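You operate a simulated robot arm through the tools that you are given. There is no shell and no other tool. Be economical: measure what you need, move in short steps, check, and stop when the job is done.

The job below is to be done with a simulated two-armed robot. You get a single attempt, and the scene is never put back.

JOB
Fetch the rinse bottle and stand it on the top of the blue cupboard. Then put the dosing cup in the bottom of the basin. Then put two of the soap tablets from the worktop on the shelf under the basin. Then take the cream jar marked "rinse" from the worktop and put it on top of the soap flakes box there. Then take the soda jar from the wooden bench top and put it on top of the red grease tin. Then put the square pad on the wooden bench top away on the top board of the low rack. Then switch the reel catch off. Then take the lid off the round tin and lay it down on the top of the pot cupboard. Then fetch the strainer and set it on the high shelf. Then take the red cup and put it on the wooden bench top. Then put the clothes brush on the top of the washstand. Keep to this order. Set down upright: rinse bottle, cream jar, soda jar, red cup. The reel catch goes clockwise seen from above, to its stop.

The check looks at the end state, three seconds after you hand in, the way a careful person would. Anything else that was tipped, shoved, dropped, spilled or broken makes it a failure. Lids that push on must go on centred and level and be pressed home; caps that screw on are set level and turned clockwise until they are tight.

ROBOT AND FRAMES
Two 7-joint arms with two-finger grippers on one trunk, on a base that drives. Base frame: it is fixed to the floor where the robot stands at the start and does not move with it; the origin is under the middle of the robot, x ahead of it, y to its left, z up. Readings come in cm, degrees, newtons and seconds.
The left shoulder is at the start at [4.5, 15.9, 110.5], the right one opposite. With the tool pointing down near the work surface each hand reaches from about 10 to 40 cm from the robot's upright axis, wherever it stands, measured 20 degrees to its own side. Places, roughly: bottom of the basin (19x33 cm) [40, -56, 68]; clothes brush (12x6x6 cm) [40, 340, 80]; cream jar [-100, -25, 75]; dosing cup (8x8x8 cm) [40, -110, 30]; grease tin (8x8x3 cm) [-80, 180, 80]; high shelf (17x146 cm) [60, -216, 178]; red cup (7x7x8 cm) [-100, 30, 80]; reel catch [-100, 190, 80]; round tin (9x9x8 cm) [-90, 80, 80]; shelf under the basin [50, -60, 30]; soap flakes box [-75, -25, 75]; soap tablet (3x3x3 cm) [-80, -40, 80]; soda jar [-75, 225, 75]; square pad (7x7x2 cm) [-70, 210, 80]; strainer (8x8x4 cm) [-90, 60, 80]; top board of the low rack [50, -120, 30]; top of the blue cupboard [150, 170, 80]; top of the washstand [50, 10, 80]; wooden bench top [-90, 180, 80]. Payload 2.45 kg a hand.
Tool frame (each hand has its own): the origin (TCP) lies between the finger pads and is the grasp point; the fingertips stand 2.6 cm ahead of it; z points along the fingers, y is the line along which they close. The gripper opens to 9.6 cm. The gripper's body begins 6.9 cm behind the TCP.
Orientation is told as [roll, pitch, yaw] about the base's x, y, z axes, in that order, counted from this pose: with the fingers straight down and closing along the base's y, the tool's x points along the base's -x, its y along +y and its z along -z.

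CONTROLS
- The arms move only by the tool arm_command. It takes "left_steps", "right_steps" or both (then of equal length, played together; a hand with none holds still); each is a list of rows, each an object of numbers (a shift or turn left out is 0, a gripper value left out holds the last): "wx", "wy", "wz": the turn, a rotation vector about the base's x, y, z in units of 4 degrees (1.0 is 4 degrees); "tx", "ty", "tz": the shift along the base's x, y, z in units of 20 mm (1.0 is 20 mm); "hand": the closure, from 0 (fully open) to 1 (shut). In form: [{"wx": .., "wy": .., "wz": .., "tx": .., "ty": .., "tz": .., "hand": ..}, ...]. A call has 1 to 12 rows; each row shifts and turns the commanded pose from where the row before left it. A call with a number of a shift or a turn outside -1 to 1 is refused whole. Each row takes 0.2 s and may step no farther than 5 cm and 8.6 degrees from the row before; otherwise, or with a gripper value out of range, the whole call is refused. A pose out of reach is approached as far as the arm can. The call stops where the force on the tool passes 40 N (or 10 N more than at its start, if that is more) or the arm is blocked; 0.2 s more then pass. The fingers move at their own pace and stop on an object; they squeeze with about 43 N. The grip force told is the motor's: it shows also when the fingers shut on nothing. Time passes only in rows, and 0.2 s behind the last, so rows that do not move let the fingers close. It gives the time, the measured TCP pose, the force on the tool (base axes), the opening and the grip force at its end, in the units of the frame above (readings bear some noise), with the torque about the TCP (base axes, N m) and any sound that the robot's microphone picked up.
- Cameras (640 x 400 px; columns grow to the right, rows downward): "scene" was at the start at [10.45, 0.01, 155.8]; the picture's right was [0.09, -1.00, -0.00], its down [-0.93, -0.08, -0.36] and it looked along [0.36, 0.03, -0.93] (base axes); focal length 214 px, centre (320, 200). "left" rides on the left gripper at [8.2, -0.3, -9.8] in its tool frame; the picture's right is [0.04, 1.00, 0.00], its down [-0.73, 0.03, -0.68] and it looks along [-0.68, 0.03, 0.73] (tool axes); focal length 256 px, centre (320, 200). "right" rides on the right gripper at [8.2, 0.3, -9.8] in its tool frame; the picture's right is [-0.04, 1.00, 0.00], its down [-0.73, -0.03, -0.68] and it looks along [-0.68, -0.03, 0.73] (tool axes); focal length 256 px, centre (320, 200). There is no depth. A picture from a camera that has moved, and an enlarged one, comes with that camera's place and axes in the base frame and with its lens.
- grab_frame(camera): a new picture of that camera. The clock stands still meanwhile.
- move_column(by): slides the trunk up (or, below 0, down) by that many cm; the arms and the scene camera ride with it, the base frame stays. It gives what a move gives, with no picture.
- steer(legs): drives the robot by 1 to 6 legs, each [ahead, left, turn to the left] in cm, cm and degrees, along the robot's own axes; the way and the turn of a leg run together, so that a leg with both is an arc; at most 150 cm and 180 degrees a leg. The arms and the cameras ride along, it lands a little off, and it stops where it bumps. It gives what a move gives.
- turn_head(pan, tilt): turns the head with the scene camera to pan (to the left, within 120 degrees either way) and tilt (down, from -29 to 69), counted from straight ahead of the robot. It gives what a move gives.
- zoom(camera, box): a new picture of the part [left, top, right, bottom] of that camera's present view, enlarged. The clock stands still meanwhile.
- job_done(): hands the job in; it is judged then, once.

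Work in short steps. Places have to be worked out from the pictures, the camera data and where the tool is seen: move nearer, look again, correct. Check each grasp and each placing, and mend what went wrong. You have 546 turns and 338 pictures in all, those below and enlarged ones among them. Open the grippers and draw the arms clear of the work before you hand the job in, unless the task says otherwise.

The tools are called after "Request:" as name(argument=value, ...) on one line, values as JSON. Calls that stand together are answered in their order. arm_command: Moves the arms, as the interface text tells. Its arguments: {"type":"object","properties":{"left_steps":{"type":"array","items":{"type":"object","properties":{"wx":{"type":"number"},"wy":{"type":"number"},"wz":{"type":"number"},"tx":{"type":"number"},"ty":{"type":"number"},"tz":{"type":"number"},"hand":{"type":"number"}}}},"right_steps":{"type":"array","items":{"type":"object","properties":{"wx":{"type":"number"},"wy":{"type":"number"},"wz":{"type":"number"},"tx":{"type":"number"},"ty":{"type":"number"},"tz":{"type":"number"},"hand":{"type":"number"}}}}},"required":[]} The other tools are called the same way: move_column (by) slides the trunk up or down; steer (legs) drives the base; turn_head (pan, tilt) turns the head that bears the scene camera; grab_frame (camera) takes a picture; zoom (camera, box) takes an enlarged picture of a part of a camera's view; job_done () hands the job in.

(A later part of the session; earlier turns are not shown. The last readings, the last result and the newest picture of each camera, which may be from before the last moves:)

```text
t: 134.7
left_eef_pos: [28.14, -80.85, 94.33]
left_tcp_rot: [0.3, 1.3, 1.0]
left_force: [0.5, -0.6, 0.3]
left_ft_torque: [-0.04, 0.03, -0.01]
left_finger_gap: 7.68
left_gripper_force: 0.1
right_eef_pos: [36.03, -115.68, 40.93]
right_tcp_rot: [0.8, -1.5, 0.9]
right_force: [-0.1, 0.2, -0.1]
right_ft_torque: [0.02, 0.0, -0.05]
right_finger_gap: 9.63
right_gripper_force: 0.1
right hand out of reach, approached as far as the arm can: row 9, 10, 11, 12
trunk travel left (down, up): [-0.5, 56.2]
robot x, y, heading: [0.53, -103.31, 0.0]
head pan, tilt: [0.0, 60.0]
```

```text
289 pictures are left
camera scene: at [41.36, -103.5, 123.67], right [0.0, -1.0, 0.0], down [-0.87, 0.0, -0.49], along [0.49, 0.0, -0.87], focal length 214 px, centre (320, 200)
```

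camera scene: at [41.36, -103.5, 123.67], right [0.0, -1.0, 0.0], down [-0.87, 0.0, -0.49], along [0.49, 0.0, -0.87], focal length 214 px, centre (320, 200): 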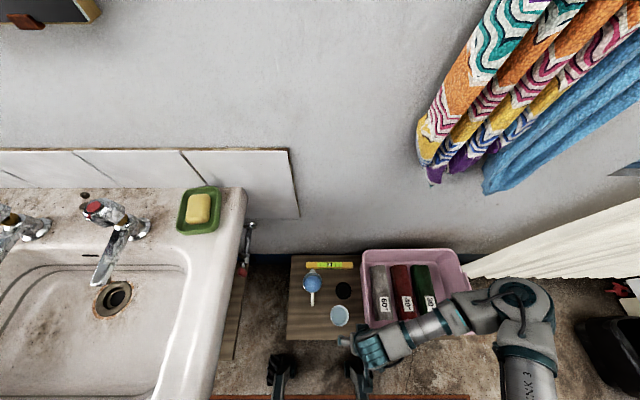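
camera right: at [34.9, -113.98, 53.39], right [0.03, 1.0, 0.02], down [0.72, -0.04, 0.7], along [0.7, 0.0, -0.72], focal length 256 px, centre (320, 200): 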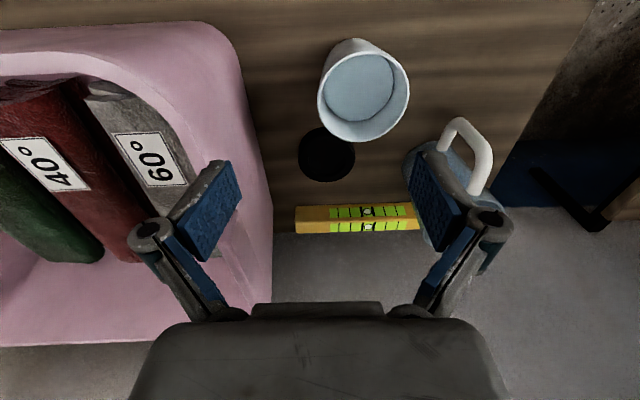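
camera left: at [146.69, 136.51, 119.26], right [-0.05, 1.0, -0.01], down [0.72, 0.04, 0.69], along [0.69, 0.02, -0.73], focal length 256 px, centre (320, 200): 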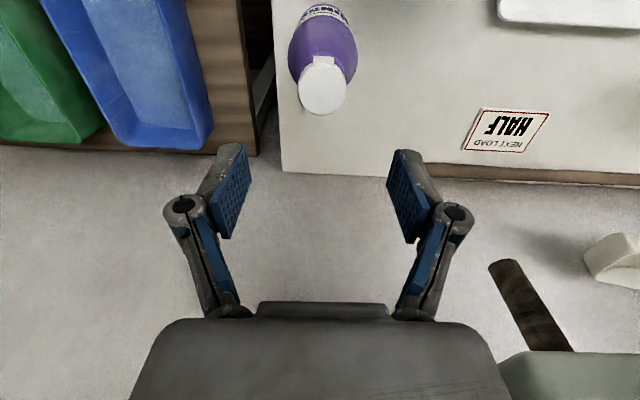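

The right arm can't reach inward enough. I'll use the left hand from further right (away from the basin). First lift the right hand and drive back and right.

Request:
arm_command(right_steps=[{"tz": 1}, {"tz": 1}, {"tz": 1}, {"tz": 1}, {"tz": 1}, {"tz": 1}, {"tz": 1, "ty": -0.5}, {"tz": 1, "ty": -1}, {"tz": 1, "ty": -1}, {"tz": 1, "ty": -1}, {"tz": 1, "ty": -1}, {"tz": 1, "ty": -1}])

Request:
arm_command(right_steps=[{"tz": 1}, {"tz": 1}, {"tz": 1}, {"tz": 1}, {"tz": 1}, {"tz": 1}, {"tz": 1}, {"tz": 1}, {"tz": 1}])

Request:
steer(legs=[[-7, 0, 0], [0, -27, 0]])

Request:
arm_command(left_steps=[{"tz": -1}, {"tz": -1}, {"tz": -1}, {"tz": -1}, {"tz": -1}, {}])

Request:
grab_frame(camera="scene")

```text
t: 137.3
left_eef_pos: [28.03, -81.02, 94.51]
left_tcp_rot: [0.4, 1.3, 1.0]
left_force: [0.6, 0.1, 0.9]
left_ft_torque: [0.0, 0.02, 0.01]
left_finger_gap: 7.66
left_gripper_force: 0.1
right_eef_pos: [40.23, -125.39, 64.11]
right_tcp_rot: [0.8, -1.3, 0.9]
right_force: [-0.1, 0.1, 1.0]
right_ft_torque: [0.01, -0.03, 0.03]
right_finger_gap: 9.6
right_gripper_force: 0.1
right hand out of reach, approached as far as the arm can: row 6, 7, 8, 9, 10, 11
trunk travel left (down, up): [-0.5, 56.2]
robot x, y, heading: [0.74, -103.54, -0.1]
head pan, tilt: [0.0, 60.0]
```

```text
t: 139.3
left_eef_pos: [28.0, -80.96, 94.53]
left_tcp_rot: [0.5, 1.2, 1.0]
left_force: [0.4, -0.5, 0.4]
left_ft_torque: [-0.03, -0.01, 0.02]
left_finger_gap: 7.7
left_gripper_force: 0.1
right_eef_pos: [40.45, -125.24, 81.96]
right_tcp_rot: [0.7, -1.4, 0.9]
right_force: [0.1, 0.0, -1.0]
right_ft_torque: [0.0, 0.02, -0.02]
right_finger_gap: 9.6
right_gripper_force: 0.1
trunk travel left (down, up): [-0.5, 56.2]
robot x, y, heading: [0.22, -103.32, -0.2]
head pan, tilt: [0.0, 60.0]
```

```text
t: 141.8
left_eef_pos: [21.06, -105.92, 94.02]
left_tcp_rot: [-0.5, 1.3, 0.9]
left_force: [-0.4, 0.9, -1.2]
left_ft_torque: [-0.09, 0.0, 0.0]
left_finger_gap: 7.66
left_gripper_force: 0.1
right_eef_pos: [33.54, -150.51, 82.36]
right_tcp_rot: [-0.2, -1.3, 0.9]
right_force: [-0.2, 0.9, 0.2]
right_ft_torque: [-0.1, -0.01, 0.03]
right_finger_gap: 9.61
right_gripper_force: 0.0
trunk travel left (down, up): [-0.5, 56.2]
robot x, y, heading: [-6.42, -129.89, -0.0]
head pan, tilt: [0.0, 60.0]
```

```text
t: 143.2
left_eef_pos: [20.23, -106.51, 84.4]
left_tcp_rot: [0.1, 0.8, 1.2]
left_force: [-0.9, -0.4, -0.2]
left_ft_torque: [0.0, -0.01, 0.0]
left_finger_gap: 7.66
left_gripper_force: 0.0
right_eef_pos: [32.67, -150.98, 82.5]
right_tcp_rot: [0.3, -1.9, 1.0]
right_force: [0.6, 0.7, -0.8]
right_ft_torque: [-0.03, -0.01, 0.03]
right_finger_gap: 9.61
right_gripper_force: 0.0
trunk travel left (down, up): [-0.5, 56.2]
robot x, y, heading: [-6.25, -129.69, -0.1]
head pan, tilt: [0.0, 60.0]
```

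```text
288 pictures are left
camera scene: at [34.31, -129.07, 123.71], right [0.0, -1.0, 0.01], down [-0.87, 0.0, -0.49], along [0.49, -0.01, -0.87], focal length 214 px, centre (320, 200)
```

scene: 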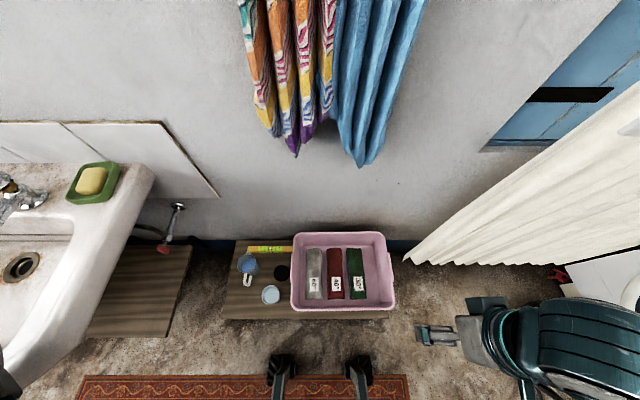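

Cup confirmed at [43, -110.5]. I drive 6 cm ahead and bring the left hand over it, going down to z ~55.

Request:
steer(legs=[[6, 0, 0]])

Request:
arm_command(left_steps=[{"tx": 0.5, "tz": -0.5}, {"tx": 1, "tz": -1, "ty": -0.4, "hand": 0}, {"tx": 1, "tz": -1, "ty": -0.4}, {"tx": 1, "tz": -1, "ty": -0.4}, {"tx": 1, "tz": -1, "ty": -0.4}, {"tx": 1, "tz": -1, "ty": -0.3}, {"tx": 1, "tz": -1}, {"tx": 1, "tz": -1}, {"tx": 0.6, "tz": -1}, {"tz": -1}, {"tz": -1}, {"tz": -1}])

Request:
arm_command(left_steps=[{"tz": -1}, {"tz": -1}, {"tz": -0.5}, {}])

Request:
grab_frame(camera="left")

```text
t: 144.1
left_eef_pos: [26.36, -106.82, 84.41]
left_tcp_rot: [0.3, 0.8, 1.1]
left_force: [0.3, 0.2, -0.4]
left_ft_torque: [0.02, 0.04, 0.04]
left_finger_gap: 7.69
left_gripper_force: 0.1
right_eef_pos: [38.92, -151.27, 82.2]
right_tcp_rot: [0.5, -1.9, 1.0]
right_force: [-0.1, 0.2, -0.6]
right_ft_torque: [-0.01, 0.02, 0.05]
right_finger_gap: 9.58
right_gripper_force: 0.0
trunk travel left (down, up): [-0.5, 56.2]
robot x, y, heading: [-0.56, -129.66, -0.0]
head pan, tilt: [0.0, 60.0]
```

```text
t: 145.4
left_eef_pos: [35.21, -109.91, 81.68]
left_tcp_rot: [0.7, -12.5, 2.2]
left_force: [0.5, 0.3, -0.5]
left_ft_torque: [0.04, -0.01, 0.04]
left_finger_gap: 9.59
left_gripper_force: 0.1
left hand out of reach, approached as far as the arm can: row 1, 2
right_eef_pos: [37.41, -151.18, 82.94]
right_tcp_rot: [1.2, -3.2, 1.5]
right_force: [0.5, 0.0, 0.3]
right_ft_torque: [-0.01, -0.03, 0.01]
right_finger_gap: 9.61
right_gripper_force: 0.1
trunk travel left (down, up): [-0.5, 56.2]
robot x, y, heading: [-0.56, -128.96, 0.2]
head pan, tilt: [0.0, 60.0]
stopped in row 6 (left hand): the arm was blocked; the commanded pose is now the measured one
```

```text
t: 146.6
left_eef_pos: [37.67, -112.06, 80.59]
left_tcp_rot: [2.1, -17.8, 2.1]
left_force: [-3.6, 7.2, 8.5]
left_ft_torque: [-0.69, -0.21, -0.2]
left_finger_gap: 9.61
left_gripper_force: 0.1
left hand out of reach, approached as far as the arm can: row 1, 2, 3
right_eef_pos: [37.64, -153.13, 82.17]
right_tcp_rot: [2.7, -3.0, 1.4]
right_force: [-0.1, -0.2, 2.0]
right_ft_torque: [0.05, 0.01, 0.01]
right_finger_gap: 9.6
right_gripper_force: 0.1
trunk travel left (down, up): [-0.5, 56.2]
robot x, y, heading: [-0.74, -129.24, 0.6]
head pan, tilt: [0.0, 60.0]
stopped in row 4 (left hand): the arm was blocked; the commanded pose is now the measured one
```

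```text
287 pictures are left
camera left: at [27.11, -113.16, 87.35], right [-0.08, 1.0, 0.02], down [0.49, 0.02, 0.87], along [0.87, 0.08, -0.49], focal length 256 px, centre (320, 200)
```

left: 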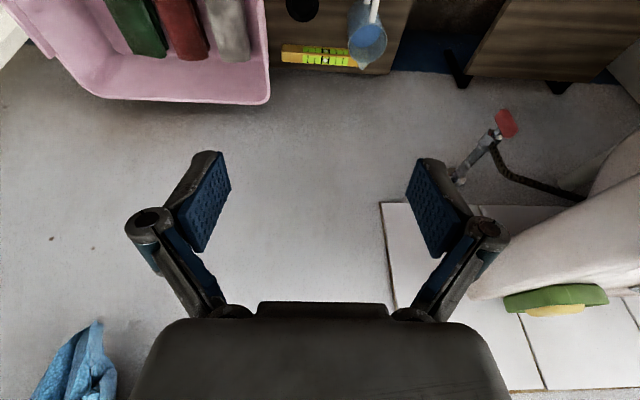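

The left arm is being blocked — possibly its elbow at the basin. I look left.

Request:
turn_head(pan=60, tilt=60)

Request:
grab_frame(camera="scene")

```text
t: 147.9
left_eef_pos: [38.01, -112.43, 80.65]
left_tcp_rot: [2.0, -17.6, 1.5]
left_force: [-0.2, 0.0, -0.4]
left_ft_torque: [0.02, 0.02, -0.02]
left_finger_gap: 9.59
left_gripper_force: 0.0
right_eef_pos: [37.69, -153.24, 82.06]
right_tcp_rot: [2.5, -2.9, 1.2]
right_force: [-0.2, -0.4, -0.6]
right_ft_torque: [-0.03, -0.03, 0.01]
right_finger_gap: 9.58
right_gripper_force: 0.1
trunk travel left (down, up): [-0.5, 56.2]
robot x, y, heading: [-0.49, -129.19, 0.6]
head pan, tilt: [60.0, 60.0]
```

```text
286 pictures are left
camera scene: at [35.92, -124.55, 124.37], right [0.87, -0.5, -0.01], down [-0.43, -0.75, -0.51], along [0.25, 0.44, -0.86], focal length 214 px, centre (320, 200)
```

scene: 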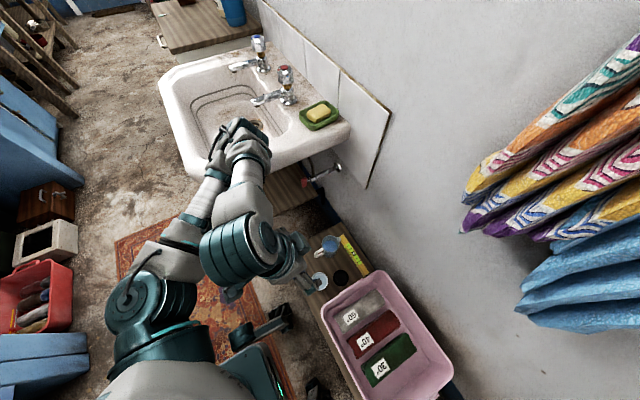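

The left elbow, folded, is over the basin's rim: the target is too close to the leaning shoulders. I lift the hand a bit and drive back 22 cm so the arm can extend.

Request:
arm_command(left_steps=[{"tz": 0.6}, {"tz": 1}, {"tz": 1}])

Request:
steer(legs=[[-22, 0, -0.5]])

Request:
arm_command(left_steps=[{"wy": 1}, {"wy": 1}, {"wy": 1}, {"wy": 1}, {"wy": 0.4}, {}])

Request:
grab_frame(camera="scene")

```text
t: 148.7
left_eef_pos: [38.26, -111.83, 84.61]
left_tcp_rot: [1.5, -16.3, 1.8]
left_force: [0.4, -0.2, -0.2]
left_ft_torque: [0.01, 0.01, -0.02]
left_finger_gap: 9.61
left_gripper_force: 0.0
right_eef_pos: [38.06, -152.65, 81.85]
right_tcp_rot: [1.9, -2.6, 1.1]
right_force: [-0.8, 0.4, -0.5]
right_ft_torque: [0.0, -0.02, -0.02]
right_finger_gap: 9.6
right_gripper_force: 0.0
trunk travel left (down, up): [-0.5, 56.2]
robot x, y, heading: [-0.39, -128.84, 0.2]
head pan, tilt: [60.0, 60.0]
```

```text
t: 150.4
left_eef_pos: [16.48, -112.25, 84.93]
left_tcp_rot: [1.7, -16.4, 1.3]
left_force: [0.3, -0.3, -0.6]
left_ft_torque: [-0.01, -0.04, 0.0]
left_finger_gap: 9.62
left_gripper_force: 0.1
right_eef_pos: [16.11, -153.07, 82.11]
right_tcp_rot: [2.1, -2.5, 0.6]
right_force: [-0.1, -0.2, 0.2]
right_ft_torque: [0.0, -0.03, 0.02]
right_finger_gap: 9.59
right_gripper_force: 0.0
trunk travel left (down, up): [-0.5, 56.2]
robot x, y, heading: [-22.05, -129.07, 0.1]
head pan, tilt: [60.0, 60.0]
```

```text
t: 151.8
left_eef_pos: [16.2, -112.19, 84.94]
left_tcp_rot: [1.9, 1.1, 1.2]
left_force: [1.1, 0.0, 0.1]
left_ft_torque: [-0.02, -0.03, 0.0]
left_finger_gap: 9.6
left_gripper_force: 0.1
right_eef_pos: [15.81, -153.06, 82.08]
right_tcp_rot: [2.1, -2.8, 0.6]
right_force: [0.2, 0.8, 0.8]
right_ft_torque: [0.03, 0.0, -0.01]
right_finger_gap: 9.62
right_gripper_force: 0.2
trunk travel left (down, up): [-0.5, 56.2]
robot x, y, heading: [-22.34, -129.33, -0.5]
head pan, tilt: [60.0, 60.0]
```

```text
285 pictures are left
camera scene: at [14.89, -123.64, 124.01], right [0.86, -0.5, -0.01], down [-0.44, -0.75, -0.5], along [0.25, 0.43, -0.87], focal length 214 px, centre (320, 200)
```

scene: 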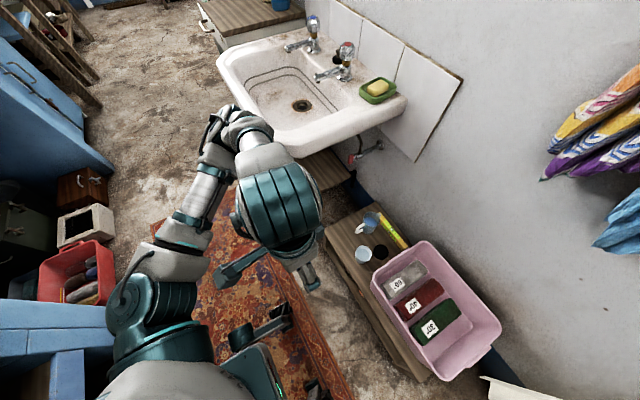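

Now I extend the left hand forward to x ~43 and down to ~62.

Request:
arm_command(left_steps=[{"tx": 0.5}, {"tx": 1}, {"tx": 1}, {"tx": 1}, {"tx": 1, "tz": -0.5}, {"tx": 1, "tz": -1}, {"tx": 1, "tz": -1}, {"tx": 1, "tz": -1}, {"tx": 1, "tz": -1}, {"tx": 1, "tz": -1}, {"tx": 1, "tz": -1}, {"tx": 1, "tz": -1}])

Request:
grab_frame(camera="scene")

Request:
grab_frame(camera="left")

```text
t: 154.4
left_eef_pos: [39.13, -112.05, 69.8]
left_tcp_rot: [2.0, 0.9, 1.1]
left_force: [0.5, 0.3, 0.6]
left_ft_torque: [0.02, -0.01, 0.01]
left_finger_gap: 9.61
left_gripper_force: 0.1
right_eef_pos: [15.93, -153.13, 82.03]
right_tcp_rot: [2.1, -2.7, 0.7]
right_force: [0.8, -0.2, 0.0]
right_ft_torque: [0.0, 0.01, 0.0]
right_finger_gap: 9.6
right_gripper_force: 0.1
trunk travel left (down, up): [-0.5, 56.2]
robot x, y, heading: [-22.19, -128.88, 0.0]
head pan, tilt: [60.0, 60.0]
```

```text
284 pictures are left
camera scene: at [15.04, -123.66, 123.96], right [0.86, -0.5, -0.01], down [-0.44, -0.75, -0.5], along [0.25, 0.43, -0.87], focal length 214 px, centre (320, 200)
```

scene: 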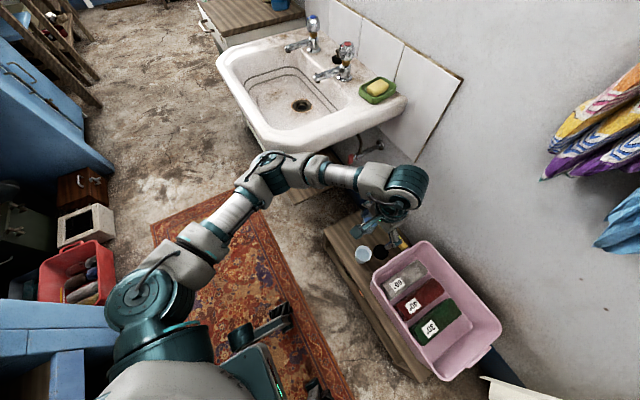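

```text
283 pictures are left
camera left: at [31.35, -112.92, 79.61], right [-0.06, 1.0, 0.03], down [0.74, 0.02, 0.67], along [0.67, 0.07, -0.74], focal length 256 px, centre (320, 200)
```

left: 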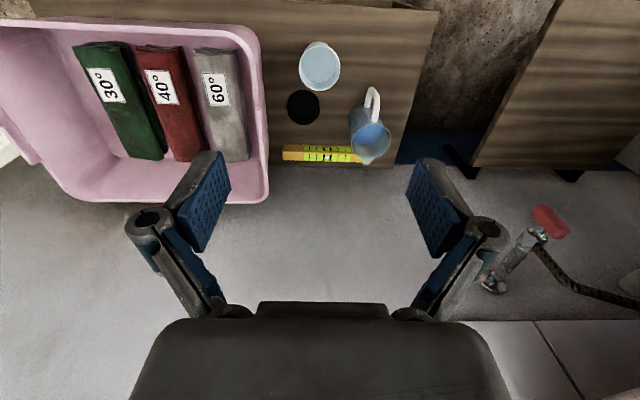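

Arm posture is comfortable now. Cup at [43, -110.6]; descend to z ~46, levelling the 2° roll.

Request:
arm_command(left_steps=[{"tx": 0.5, "ty": 0.2, "tz": -0.5, "wx": -0.25}, {"tx": 1, "ty": 0.3, "tz": -1, "wx": -0.25}, {"tx": 0.4, "ty": 0.2, "tz": -1}, {"tz": -1}, {"tz": -1}, {"tz": -1}, {"tz": -1}, {"tz": -1}, {"tz": -1}, {"tz": -1}, {"tz": -1}, {"tz": -1}])

Request:
grab_frame(camera="left")

```text
t: 157.0
left_eef_pos: [43.03, -110.89, 47.02]
left_tcp_rot: [0.1, 1.1, 1.2]
left_force: [-0.3, 0.3, 0.7]
left_ft_torque: [0.04, 0.0, 0.0]
left_finger_gap: 9.59
left_gripper_force: 0.0
right_eef_pos: [15.79, -153.14, 82.17]
right_tcp_rot: [2.1, -2.8, 0.7]
right_force: [0.2, 0.3, -0.3]
right_ft_torque: [0.0, -0.02, -0.02]
right_finger_gap: 9.6
right_gripper_force: 0.1
trunk travel left (down, up): [-0.5, 56.2]
robot x, y, heading: [-22.08, -129.29, -0.2]
head pan, tilt: [60.0, 60.0]
```

```text
282 pictures are left
camera left: at [35.24, -111.54, 56.92], right [-0.06, 1.0, 0.0], down [0.74, 0.05, 0.67], along [0.66, 0.04, -0.75], focal length 256 px, centre (320, 200)
```

left: 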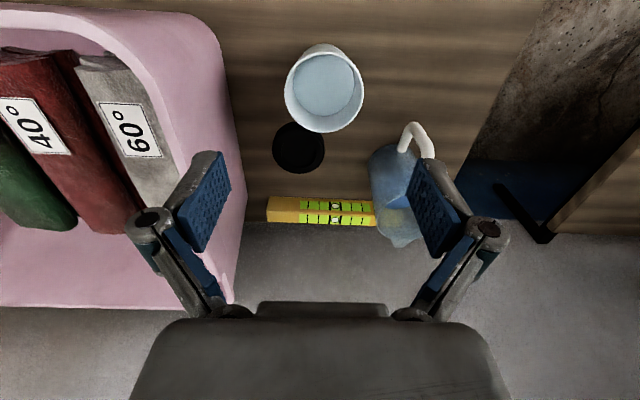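

Aligned. I narrow slightly (crate rim near on the left) and descend to z ~32, then look before closing.

Request:
arm_command(left_steps=[{"hand": 0.1, "tz": -0.5, "ty": 0.1}, {"tz": -1}, {"tz": -1}, {"tz": -1}, {"tz": -1}, {"tz": -1}, {}])

Request:
grab_frame(camera="left")

```text
t: 158.6
left_eef_pos: [42.8, -110.61, 36.1]
left_tcp_rot: [-0.1, 1.0, 1.2]
left_force: [0.4, -0.6, -0.7]
left_ft_torque: [0.03, -0.03, 0.02]
left_finger_gap: 8.63
left_gripper_force: 0.1
right_eef_pos: [15.83, -153.08, 82.17]
right_tcp_rot: [2.0, -2.9, 0.7]
right_force: [0.9, 0.0, 1.0]
right_ft_torque: [0.02, 0.02, 0.03]
right_finger_gap: 9.58
right_gripper_force: 0.1
trunk travel left (down, up): [-0.5, 56.2]
robot x, y, heading: [-22.1, -129.12, -0.2]
head pan, tilt: [60.0, 60.0]
```

```text
281 pictures are left
camera left: at [35.03, -111.31, 45.96], right [-0.06, 1.0, 0.0], down [0.74, 0.04, 0.67], along [0.67, 0.04, -0.75], focal length 256 px, centre (320, 200)
```

left: 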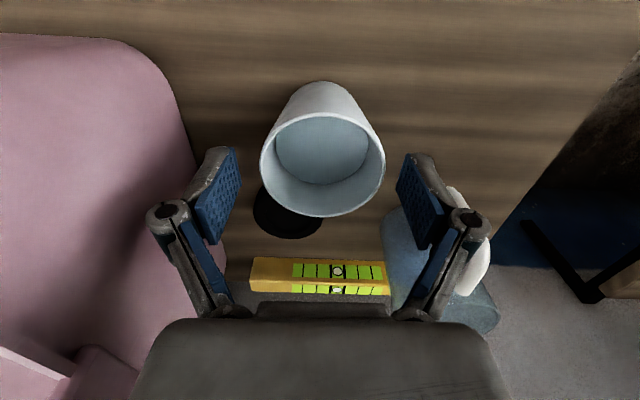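

Well centred and the cup is empty. I descend 4 cm and close.

Request:
arm_command(left_steps=[{"tz": -0.8, "tx": 0.15}, {"tz": -0.7}, {"tz": -0.4}, {"hand": 1}, {"hand": 1}, {"hand": 1}])

Request:
grab_frame(camera="left")

```text
t: 160.0
left_eef_pos: [43.27, -110.63, 32.14]
left_tcp_rot: [-0.1, 1.1, 1.3]
left_force: [-0.6, -0.6, -0.5]
left_ft_torque: [-0.02, -0.03, -0.02]
left_finger_gap: 7.07
left_gripper_force: 42.7
right_eef_pos: [15.88, -153.16, 82.01]
right_tcp_rot: [2.1, -2.8, 0.7]
right_force: [1.4, -1.6, -0.5]
right_ft_torque: [0.01, 0.0, -0.03]
right_finger_gap: 9.63
right_gripper_force: 0.1
trunk travel left (down, up): [-0.5, 56.2]
robot x, y, heading: [-22.45, -128.71, -0.3]
head pan, tilt: [60.0, 60.0]
```

```text
280 pictures are left
camera left: at [35.52, -111.24, 42.1], right [-0.06, 1.0, 0.0], down [0.74, 0.05, 0.67], along [0.66, 0.04, -0.75], focal length 256 px, centre (320, 200)
```

left: 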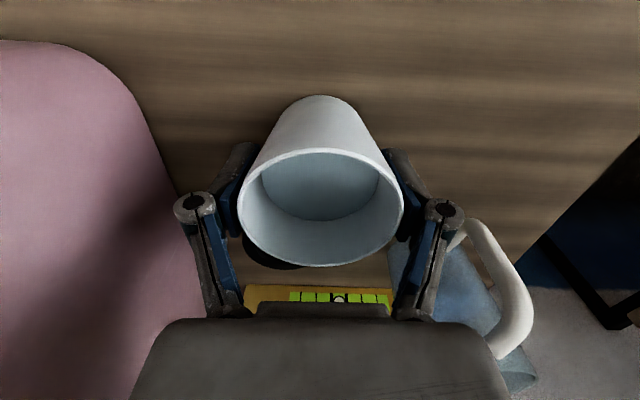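

Gripped (gap 7.1). I lift straight up 20 cm.

Request:
arm_command(left_steps=[{"tz": 0.4}, {"tz": 0.8}, {"tz": 1}, {"tz": 1}, {"tz": 1}, {"tz": 1}, {"tz": 1}, {"tz": 1}, {"tz": 1}, {"tz": 1}, {"tz": 1}])

Request:
grab_frame(camera="left")

```text
t: 162.4
left_eef_pos: [43.34, -110.64, 52.63]
left_tcp_rot: [0.0, 1.1, 1.2]
left_force: [-0.7, -0.4, -0.3]
left_ft_torque: [-0.02, -0.01, 0.0]
left_finger_gap: 7.06
left_gripper_force: 43.1
right_eef_pos: [15.79, -153.17, 82.11]
right_tcp_rot: [2.0, -2.9, 0.7]
right_force: [0.1, -1.2, 0.3]
right_ft_torque: [0.02, -0.01, 0.01]
right_finger_gap: 9.63
right_gripper_force: 0.1
trunk travel left (down, up): [-0.5, 56.2]
robot x, y, heading: [-22.34, -129.22, -0.3]
head pan, tilt: [60.0, 60.0]
```

```text
279 pictures are left
camera left: at [35.51, -111.27, 62.55], right [-0.06, 1.0, 0.0], down [0.74, 0.05, 0.67], along [0.66, 0.04, -0.75], focal length 256 px, centre (320, 200)
```

left: 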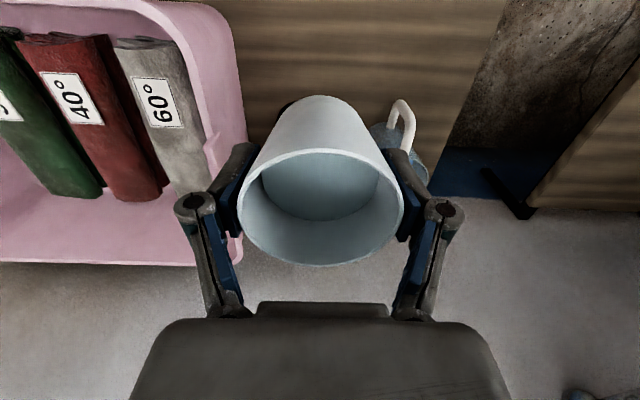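

Held. I raise the trunk 20 cm (hand rides to ~73), then lift the hand further to ~96.

Request:
move_column(by=20)

Request:
arm_command(left_steps=[{"tz": 0.5}, {"tz": 1}, {"tz": 1}, {"tz": 1}, {"tz": 1}, {"tz": 1}, {"tz": 1}, {"tz": 1}, {"tz": 1}, {"tz": 1}, {"tz": 1}, {"tz": 0.5}])

Request:
turn_head(pan=30, tilt=55)

Request:
grab_frame(camera="scene")

```text
t: 164.6
left_eef_pos: [43.31, -110.78, 72.46]
left_tcp_rot: [-0.2, 1.0, 1.2]
left_force: [-0.2, 0.0, -1.5]
left_ft_torque: [0.0, 0.0, 0.01]
left_finger_gap: 7.05
left_gripper_force: 43.0
right_eef_pos: [15.98, -153.11, 102.04]
right_tcp_rot: [2.1, -2.8, 0.7]
right_force: [0.4, -0.3, 0.0]
right_ft_torque: [0.02, 0.01, 0.01]
right_finger_gap: 9.58
right_gripper_force: 0.1
trunk travel left (down, up): [-20.5, 36.2]
robot x, y, heading: [-22.17, -129.11, -0.1]
head pan, tilt: [60.0, 60.0]
```

```text
t: 167.2
left_eef_pos: [43.38, -110.75, 94.73]
left_tcp_rot: [0.0, 1.0, 1.2]
left_force: [0.3, 0.3, -0.8]
left_ft_torque: [0.01, -0.01, -0.01]
left_finger_gap: 7.05
left_gripper_force: 43.2
right_eef_pos: [15.8, -153.14, 102.17]
right_tcp_rot: [2.0, -2.8, 0.7]
right_force: [0.5, 0.8, -0.5]
right_ft_torque: [-0.02, 0.02, 0.01]
right_finger_gap: 9.61
right_gripper_force: 0.2
trunk travel left (down, up): [-20.5, 36.2]
robot x, y, heading: [-22.0, -129.07, -0.1]
head pan, tilt: [60.0, 60.0]
```

```text
t: 168.1
left_eef_pos: [43.25, -110.63, 94.61]
left_tcp_rot: [-0.1, 1.0, 1.2]
left_force: [0.5, 0.1, -0.7]
left_ft_torque: [0.02, -0.03, 0.01]
left_finger_gap: 7.05
left_gripper_force: 43.0
right_eef_pos: [15.82, -153.14, 102.11]
right_tcp_rot: [2.1, -2.8, 0.8]
right_force: [-1.3, 0.7, 0.2]
right_ft_torque: [-0.01, 0.01, 0.01]
right_finger_gap: 9.6
right_gripper_force: 0.1
trunk travel left (down, up): [-20.5, 36.2]
robot x, y, heading: [-22.17, -129.2, -0.2]
head pan, tilt: [30.0, 55.0]
```

```text
278 pictures are left
camera scene: at [-5.56, -125.78, 150.19], right [0.5, -0.87, 0.0], down [-0.71, -0.41, -0.57], along [0.49, 0.29, -0.82], focal length 214 px, centre (320, 200)
```

scene: 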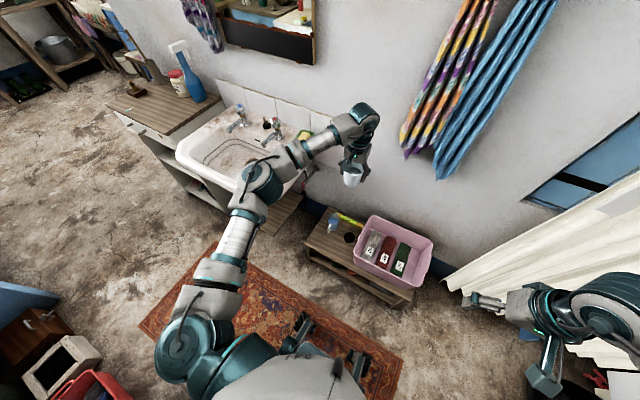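

Everything is above the basin rim; I drive left 54 cm so the cup comes over the basin.

Request:
steer(legs=[[0, 30, 0], [0, 24, 0]])

Request:
turn_head(pan=20, tilt=50)

Request:
grab_frame(camera="scene")

Request:
grab_frame(camera="left")

```text
t: 171.5
left_eef_pos: [43.53, -56.31, 94.48]
left_tcp_rot: [-0.5, 1.0, 1.3]
left_force: [-0.7, 0.7, -0.9]
left_ft_torque: [-0.06, -0.03, -0.01]
left_finger_gap: 7.03
left_gripper_force: 43.2
right_eef_pos: [15.96, -98.61, 102.2]
right_tcp_rot: [1.6, -2.8, 0.7]
right_force: [-0.3, -0.3, -0.5]
right_ft_torque: [0.0, 0.0, 0.0]
right_finger_gap: 9.59
right_gripper_force: 0.0
trunk travel left (down, up): [-20.5, 36.2]
robot x, y, heading: [-21.84, -75.34, -0.0]
head pan, tilt: [30.0, 55.0]
```

```text
t: 172.2
left_eef_pos: [43.1, -55.54, 94.75]
left_tcp_rot: [-0.6, 0.8, 1.3]
left_force: [-0.2, 1.2, -0.5]
left_ft_torque: [-0.08, 0.05, -0.03]
left_finger_gap: 7.06
left_gripper_force: 42.8
right_eef_pos: [15.76, -97.78, 102.48]
right_tcp_rot: [1.4, -3.1, 1.0]
right_force: [-0.1, 0.8, 0.7]
right_ft_torque: [-0.1, -0.04, -0.01]
right_finger_gap: 9.6
right_gripper_force: 0.0
trunk travel left (down, up): [-20.5, 36.2]
robot x, y, heading: [-22.24, -75.02, -0.2]
head pan, tilt: [20.0, 50.0]
```

```text
277 pictures are left
camera scene: at [-4.32, -69.8, 150.76], right [0.34, -0.94, 0.01], down [-0.72, -0.27, -0.63], along [0.6, 0.21, -0.77], focal length 214 px, centre (320, 200)
```

scene: 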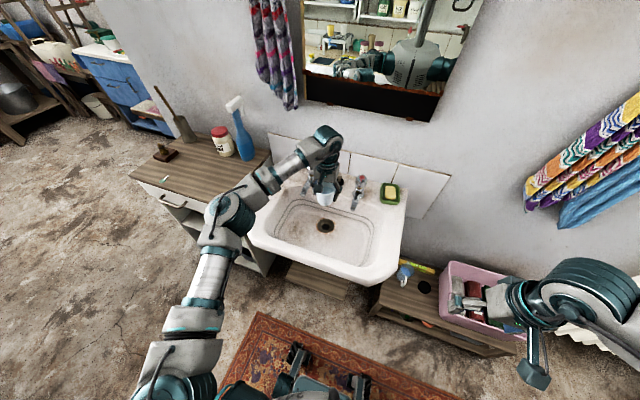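

```text
276 pictures are left
camera left: at [35.36, -55.98, 104.65], right [-0.06, 1.0, -0.01], down [0.74, 0.05, 0.67], along [0.67, 0.03, -0.74], focal length 256 px, centre (320, 200)
```

left: 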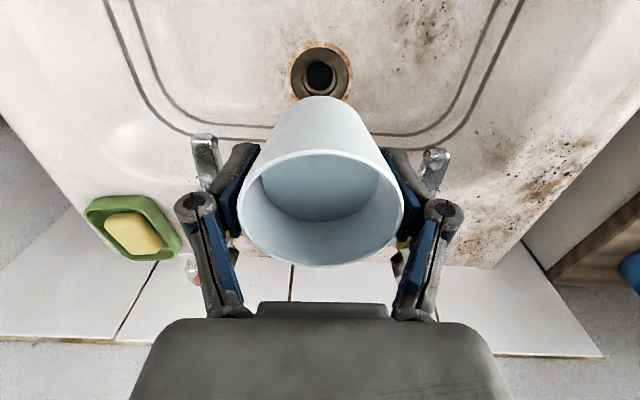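

Over the basin; drain at [46, -56]. I pull back to x 38 (clear of drain and taps) and lower to z ~78.

Request:
arm_command(left_steps=[{"tx": -0.5}, {"tx": -1}, {"tx": -1}, {"tz": -0.7, "tx": -0.2}, {"tz": -1}, {"tz": -1}, {"tz": -1}, {"tz": -1}, {"tz": -1}, {"tz": -1}, {"tz": -0.7}, {}])

Request:
grab_frame(camera="left")

Request:
zoom(camera="scene", box=[220, 110, 440, 300])

```text
t: 174.8
left_eef_pos: [37.85, -56.63, 80.08]
left_tcp_rot: [-0.2, 0.8, 1.3]
left_force: [0.3, 0.0, -1.7]
left_ft_torque: [-0.09, -0.02, 0.01]
left_finger_gap: 7.03
left_gripper_force: 42.7
right_eef_pos: [15.7, -98.89, 102.22]
right_tcp_rot: [1.8, -3.1, 0.9]
right_force: [-1.0, 0.8, -0.2]
right_ft_torque: [-0.03, -0.02, 0.03]
right_finger_gap: 9.61
right_gripper_force: 0.1
trunk travel left (down, up): [-20.5, 36.2]
robot x, y, heading: [-21.88, -75.34, -0.2]
head pan, tilt: [20.0, 50.0]
```

```text
275 pictures are left
camera left: at [30.02, -57.15, 89.91], right [-0.06, 1.0, 0.0], down [0.74, 0.05, 0.67], along [0.67, 0.04, -0.74], focal length 256 px, centre (320, 200)
```

left: 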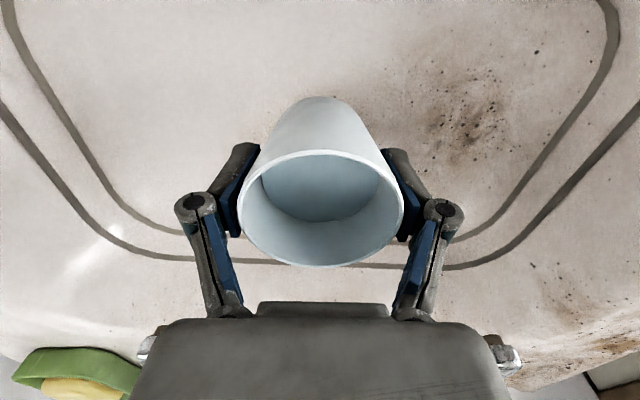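

```text
2.11 times, centred on (330, 205) of scene
camera zoom: at [-4.36, -70.85, 150.8], right [0.34, -0.94, 0.01], down [-0.72, -0.27, -0.64], along [0.6, 0.21, -0.77], focal length 452 px, centre (299, 190)
```

zoom: 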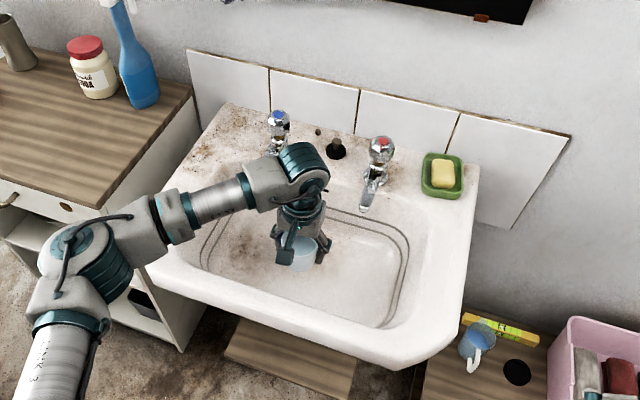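

I lower slowly towards the bottom until contact.

Request:
arm_command(left_steps=[{"tz": -0.8}, {"tz": -0.8}, {"tz": -0.5}, {"tz": -0.3}, {"tz": -0.2}, {}])

```text
t: 176.2
left_eef_pos: [37.6, -57.33, 74.86]
left_tcp_rot: [0.3, 0.8, 1.2]
left_force: [0.5, 0.3, -1.5]
left_ft_torque: [0.02, 0.01, -0.01]
left_finger_gap: 7.07
left_gripper_force: 43.0
right_eef_pos: [15.71, -99.85, 102.11]
right_tcp_rot: [2.3, -2.9, 0.7]
right_force: [0.3, 0.0, -0.4]
right_ft_torque: [-0.04, 0.0, 0.01]
right_finger_gap: 9.6
right_gripper_force: 0.1
trunk travel left (down, up): [-20.5, 36.2]
robot x, y, heading: [-22.18, -75.44, -0.2]
head pan, tilt: [20.0, 50.0]
```

Request:
arm_command(left_steps=[{"tz": -0.25}, {"tz": -0.25}, {"tz": -0.25}, {"tz": -0.2}, {}])

Request:
grab_frame(camera="left")

```text
t: 177.4
left_eef_pos: [37.57, -57.29, 73.49]
left_tcp_rot: [0.4, 0.5, 1.4]
left_force: [2.2, 10.2, 22.9]
left_ft_torque: [-0.06, 0.39, -0.13]
left_finger_gap: 7.05
left_gripper_force: 43.0
right_eef_pos: [15.5, -99.85, 102.16]
right_tcp_rot: [2.4, -3.2, 0.8]
right_force: [0.7, 0.5, -0.6]
right_ft_torque: [-0.01, 0.03, -0.01]
right_finger_gap: 9.62
right_gripper_force: 0.0
trunk travel left (down, up): [-20.5, 36.2]
robot x, y, heading: [-21.96, -75.45, -0.4]
head pan, tilt: [20.0, 50.0]
```

```text
273 pictures are left
camera left: at [29.82, -58.0, 83.36], right [-0.06, 1.0, 0.01], down [0.74, 0.04, 0.67], along [0.67, 0.05, -0.74], focal length 256 px, centre (320, 200)
```

left: 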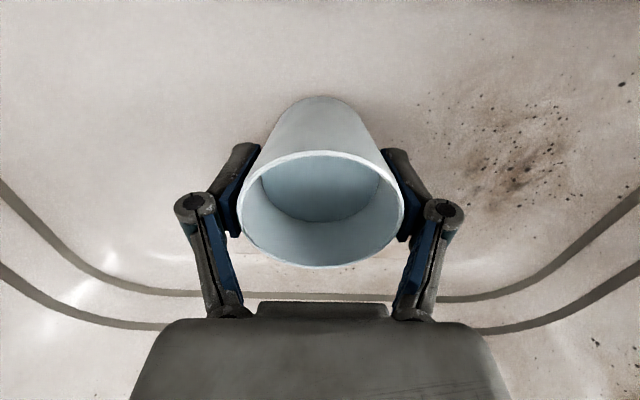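

Contact at the basin floor. I open and lift straight up.

Request:
arm_command(left_steps=[{"tz": 0.1}, {"hand": 0.1}, {"hand": 0.05}, {"hand": 0.05}, {"tz": 0.5}, {"tz": 1}, {"tz": 1}, {"tz": 1}, {"tz": 1}, {"tz": 1}, {"tz": 1}, {"tz": 1}])

Request:
grab_frame(camera="left")

```text
t: 180.0
left_eef_pos: [37.74, -57.65, 88.62]
left_tcp_rot: [0.4, 0.8, 1.1]
left_force: [0.0, 0.4, 1.1]
left_ft_torque: [-0.01, 0.02, -0.03]
left_finger_gap: 9.07
left_gripper_force: 0.0
right_eef_pos: [15.73, -100.19, 102.19]
right_tcp_rot: [2.5, -3.1, 0.7]
right_force: [-0.9, 0.4, 0.2]
right_ft_torque: [0.03, -0.01, 0.0]
right_finger_gap: 9.62
right_gripper_force: 0.1
trunk travel left (down, up): [-20.5, 36.2]
robot x, y, heading: [-22.13, -75.59, -0.1]
head pan, tilt: [20.0, 50.0]
```

```text
272 pictures are left
camera left: at [29.93, -58.28, 98.43], right [-0.06, 1.0, 0.01], down [0.74, 0.04, 0.67], along [0.67, 0.05, -0.74], focal length 256 px, centre (320, 200)
```

left: 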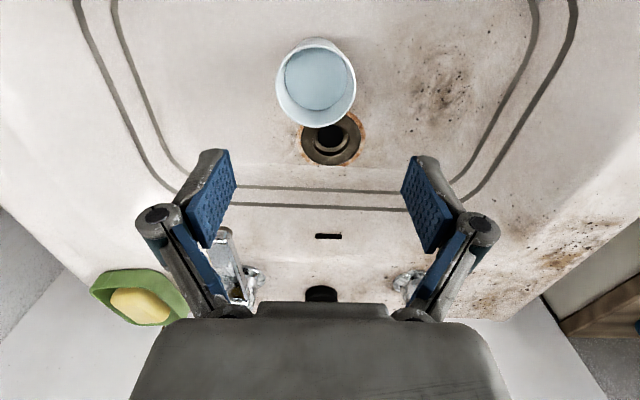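

The cup stands in the basin. Next the soap tablets, behind me: I raise and retract the left hand before turning round.

Request:
arm_command(left_steps=[{"tz": 0.6}, {"tz": 1}, {"tz": 1}, {"tz": 1}, {"tz": 1, "tx": -0.5}, {"tz": 1, "tx": -1}, {"tz": 1, "tx": -1}, {"tx": -1}, {"tx": -1}, {"tx": -1}, {"tx": -1}, {"tx": -1}])

Request:
arm_command(left_steps=[{"tx": -1}, {"tx": -0.5}, {}], right_steps=[{"wx": -0.6, "wy": 0.7}, {}, {}])

Request:
turn_head(pan=110, tilt=50)

Request:
grab_frame(camera="scene")

```text
t: 182.6
left_eef_pos: [22.67, -57.68, 101.67]
left_tcp_rot: [0.4, 0.8, 1.2]
left_force: [0.9, 0.0, 0.3]
left_ft_torque: [0.01, 0.01, -0.01]
left_finger_gap: 9.11
left_gripper_force: 0.1
right_eef_pos: [15.63, -100.16, 102.03]
right_tcp_rot: [2.5, -3.1, 0.8]
right_force: [-0.1, 0.4, 0.3]
right_ft_torque: [-0.02, -0.03, 0.03]
right_finger_gap: 9.62
right_gripper_force: 0.2
trunk travel left (down, up): [-20.5, 36.2]
robot x, y, heading: [-22.05, -75.33, -0.1]
head pan, tilt: [20.0, 50.0]
```

```text
t: 183.4
left_eef_pos: [19.76, -57.59, 101.5]
left_tcp_rot: [0.4, 0.8, 1.2]
left_force: [0.3, 0.5, -0.3]
left_ft_torque: [0.02, 0.01, 0.01]
left_finger_gap: 9.13
left_gripper_force: 0.1
right_eef_pos: [15.68, -100.01, 102.02]
right_tcp_rot: [0.1, -0.3, 0.9]
right_force: [-0.4, -0.1, 0.7]
right_ft_torque: [-0.03, 0.02, 0.01]
right_finger_gap: 9.57
right_gripper_force: 0.1
trunk travel left (down, up): [-20.5, 36.2]
robot x, y, heading: [-21.81, -75.49, -0.3]
head pan, tilt: [20.0, 50.0]
```

```text
t: 185.1
left_eef_pos: [19.82, -57.64, 101.58]
left_tcp_rot: [0.4, 0.8, 1.3]
left_force: [-1.0, 0.1, -0.6]
left_ft_torque: [0.03, -0.02, 0.02]
left_finger_gap: 9.12
left_gripper_force: 0.0
right_eef_pos: [15.65, -100.04, 102.1]
right_tcp_rot: [0.1, -0.1, 0.9]
right_force: [0.1, -0.1, -0.6]
right_ft_torque: [0.01, -0.01, 0.02]
right_finger_gap: 9.62
right_gripper_force: 0.1
trunk travel left (down, up): [-20.5, 36.2]
robot x, y, heading: [-22.15, -75.48, -0.2]
head pan, tilt: [110.0, 50.0]
```

```text
271 pictures are left
camera scene: at [-14.3, -68.31, 150.9], right [0.94, 0.34, 0.0], down [0.26, -0.72, -0.64], along [-0.22, 0.61, -0.77], focal length 214 px, centre (320, 200)
```

scene: 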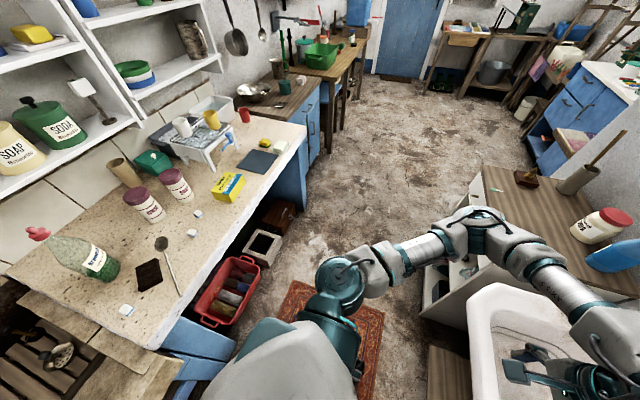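

I can see small white tablets on the worktop. I zoom to identify everything there.

Request:
zoom(camera="scene", box=[30, 90, 310, 330])

```text
1.67 times, centred on (170, 210) of scene
camera zoom: at [-14.3, -68.31, 150.9], right [0.94, 0.34, 0.0], down [0.26, -0.72, -0.64], along [-0.22, 0.61, -0.77], focal length 358 px, centre (570, 183)
```

zoom: 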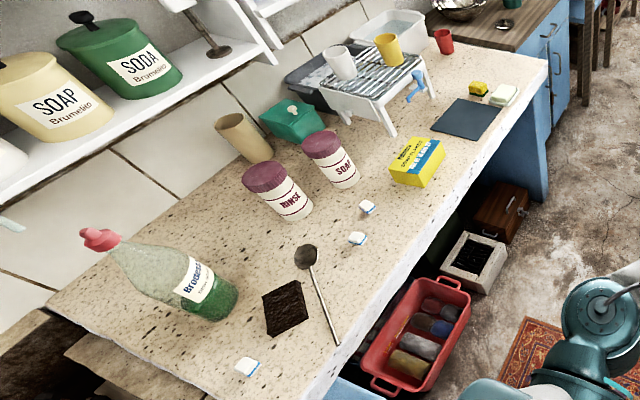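

Three tablets, at about [-74,-44], [-79,-36], [-75,-73]. I drive a bit ahead for clearance and turn round to face the worktop.

Request:
steer(legs=[[12, 6, 0], [0, 0, 90], [0, 0, 90]])

Request:
turn_head(pan=0, tilt=50)

Request:
grab_frame(camera="scene")

```text
t: 194.0
left_eef_pos: [-51.8, -85.87, 101.63]
left_tcp_rot: [0.8, 0.9, -179.4]
left_force: [0.3, -0.3, -0.2]
left_ft_torque: [-0.04, -0.03, -0.02]
left_finger_gap: 9.11
left_gripper_force: 0.0
right_eef_pos: [-47.43, -43.36, 101.96]
right_tcp_rot: [0.7, -0.3, -179.7]
right_force: [0.1, 0.0, -0.3]
right_ft_torque: [-0.03, 0.01, 0.0]
right_finger_gap: 9.62
right_gripper_force: 0.1
trunk travel left (down, up): [-20.5, 36.2]
robot x, y, heading: [-10.16, -69.23, 179.3]
head pan, tilt: [110.0, 50.0]
```

```text
t: 195.9
left_eef_pos: [-51.61, -86.4, 101.7]
left_tcp_rot: [0.6, 0.6, -179.4]
left_force: [0.1, 0.1, -0.6]
left_ft_torque: [-0.01, 0.01, -0.01]
left_finger_gap: 9.12
left_gripper_force: 0.0
right_eef_pos: [-47.1, -43.99, 102.17]
right_tcp_rot: [0.2, -0.5, -179.7]
right_force: [0.1, 0.0, -0.1]
right_ft_torque: [0.0, -0.01, -0.02]
right_finger_gap: 9.6
right_gripper_force: 0.0
trunk travel left (down, up): [-20.5, 36.2]
robot x, y, heading: [-10.16, -69.25, 179.1]
head pan, tilt: [0.0, 50.0]
```

```text
269 pictures are left
camera scene: at [-27.93, -68.76, 150.85], right [0.01, 1.0, 0.0], down [0.77, -0.01, -0.64], along [-0.64, 0.01, -0.77], focal length 214 px, centre (320, 200)
```

scene: 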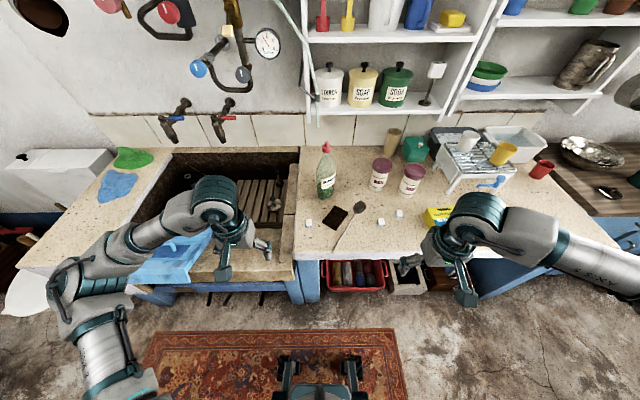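

Facing the worktop. I drive 8 ahead and 11 to the right so that each hand has one tablet in front.

Request:
steer(legs=[[8, -11, 0.8]])

Request:
grab_frame(camera="left")

Request:
grab_frame(camera="right")

```text
t: 197.2
left_eef_pos: [-59.36, -79.36, 101.25]
left_tcp_rot: [-0.9, 0.7, -178.4]
left_force: [-0.7, -1.0, -0.9]
left_ft_torque: [0.15, -0.08, 0.01]
left_finger_gap: 9.12
left_gripper_force: 0.1
right_eef_pos: [-55.31, -36.82, 102.71]
right_tcp_rot: [-1.3, -0.4, -178.8]
right_force: [0.0, -0.1, 0.4]
right_ft_torque: [0.03, -0.02, 0.03]
right_finger_gap: 9.6
right_gripper_force: 0.0
trunk travel left (down, up): [-20.5, 36.2]
robot x, y, heading: [-17.85, -58.85, 180.2]
head pan, tilt: [0.0, 50.0]
```

```text
268 pictures are left
camera left: at [-51.04, -79.01, 111.08], right [0.07, -1.0, -0.02], down [-0.74, -0.06, 0.67], along [-0.67, -0.03, -0.74], focal length 256 px, centre (320, 200)
```

left: 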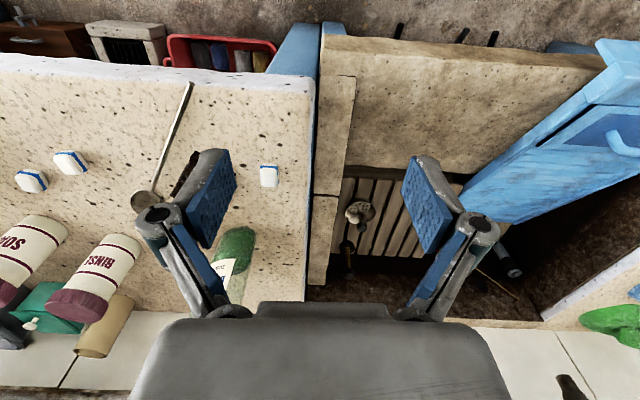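

```text
267 pictures are left
camera right: at [-47.07, -37.08, 112.57], right [-0.02, -1.0, -0.02], down [-0.73, 0.0, 0.68], along [-0.68, 0.03, -0.73], focal length 256 px, centre (320, 200)
```

right: 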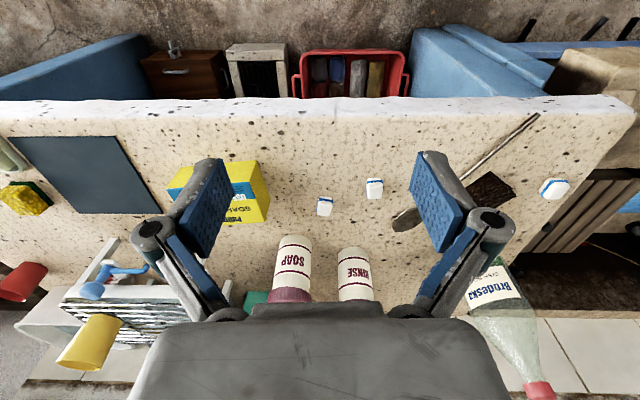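

Tablets: left one [-74.2, -72.6], right one [-73.9, -44.5]. I move both hands over them at z ~90, half closed.

Request:
arm_command(left_steps=[{"tx": -0.4, "ty": 0.2, "hand": 0.45}, {"tx": -1, "ty": 0.4}, {"tx": -1, "ty": 0.4}, {"tx": -1, "ty": 0.4}, {"tx": -1, "ty": 0.5}, {"tx": -1, "ty": 0.5}, {"tx": -1, "ty": 0.5, "tz": -0.5}, {"tx": -1, "ty": 0.5, "tz": -1}, {"tz": -1}, {"tz": -1}, {"tz": -1}, {"tz": -0.8}], right_steps=[{"tx": -0.5, "ty": -0.2, "hand": 0.45}, {"tx": -1, "ty": -0.4}, {"tx": -1, "ty": -0.5}, {"tx": -1, "ty": -0.5}, {"tx": -1, "ty": -0.5}, {"tx": -1, "ty": -0.5}, {"tx": -1, "ty": -0.5, "tz": -0.5}, {"tx": -1, "ty": -0.5, "tz": -1}, {"tx": -1, "ty": -0.2, "tz": -1}, {"tx": -0.8, "tz": -1}, {"tz": -1}, {"tz": -0.8}])

Request:
grab_frame(camera="left")

Request:
grab_frame(camera="right")

```text
t: 199.8
left_eef_pos: [-73.85, -70.31, 91.16]
left_tcp_rot: [0.4, 0.4, -178.4]
left_force: [0.1, 0.4, 0.4]
left_ft_torque: [0.03, -0.03, -0.03]
left_finger_gap: 5.27
left_gripper_force: 0.1
right_eef_pos: [-73.59, -41.82, 91.41]
right_tcp_rot: [0.0, -0.6, -178.8]
right_force: [0.1, 0.4, 0.2]
right_ft_torque: [0.02, -0.02, -0.02]
right_finger_gap: 5.29
right_gripper_force: 0.0
trunk travel left (down, up): [-20.5, 36.2]
robot x, y, heading: [-17.74, -59.01, -180.1]
head pan, tilt: [0.0, 50.0]
```

```text
266 pictures are left
camera left: at [-65.61, -69.8, 101.01], right [0.07, -1.0, 0.01], down [-0.74, -0.05, 0.67], along [-0.67, -0.05, -0.74], focal length 256 px, centre (320, 200)
```

left: 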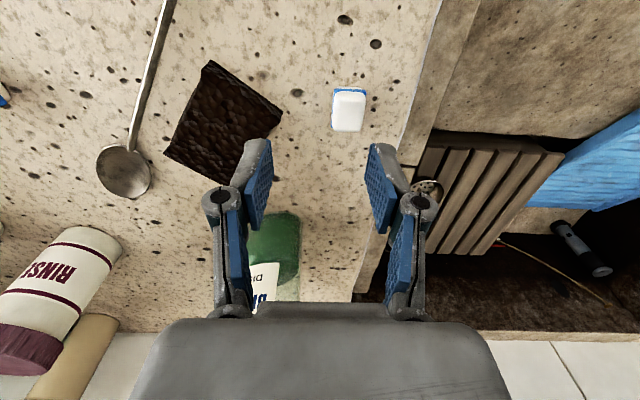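

```text
265 pictures are left
camera right: at [-65.32, -42.0, 101.32], right [-0.02, -1.0, 0.0], down [-0.73, 0.01, 0.69], along [-0.69, 0.01, -0.73], focal length 256 px, centre (320, 200)
```

right: 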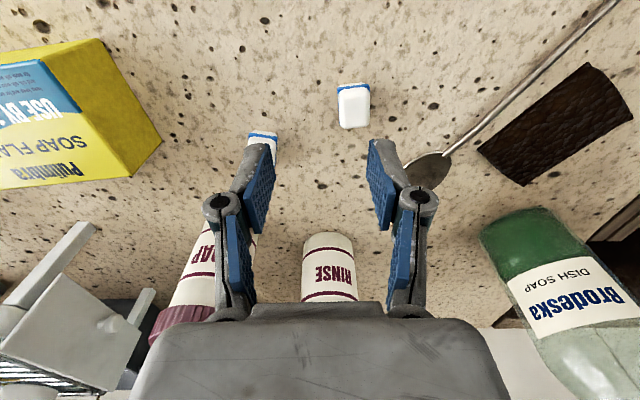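

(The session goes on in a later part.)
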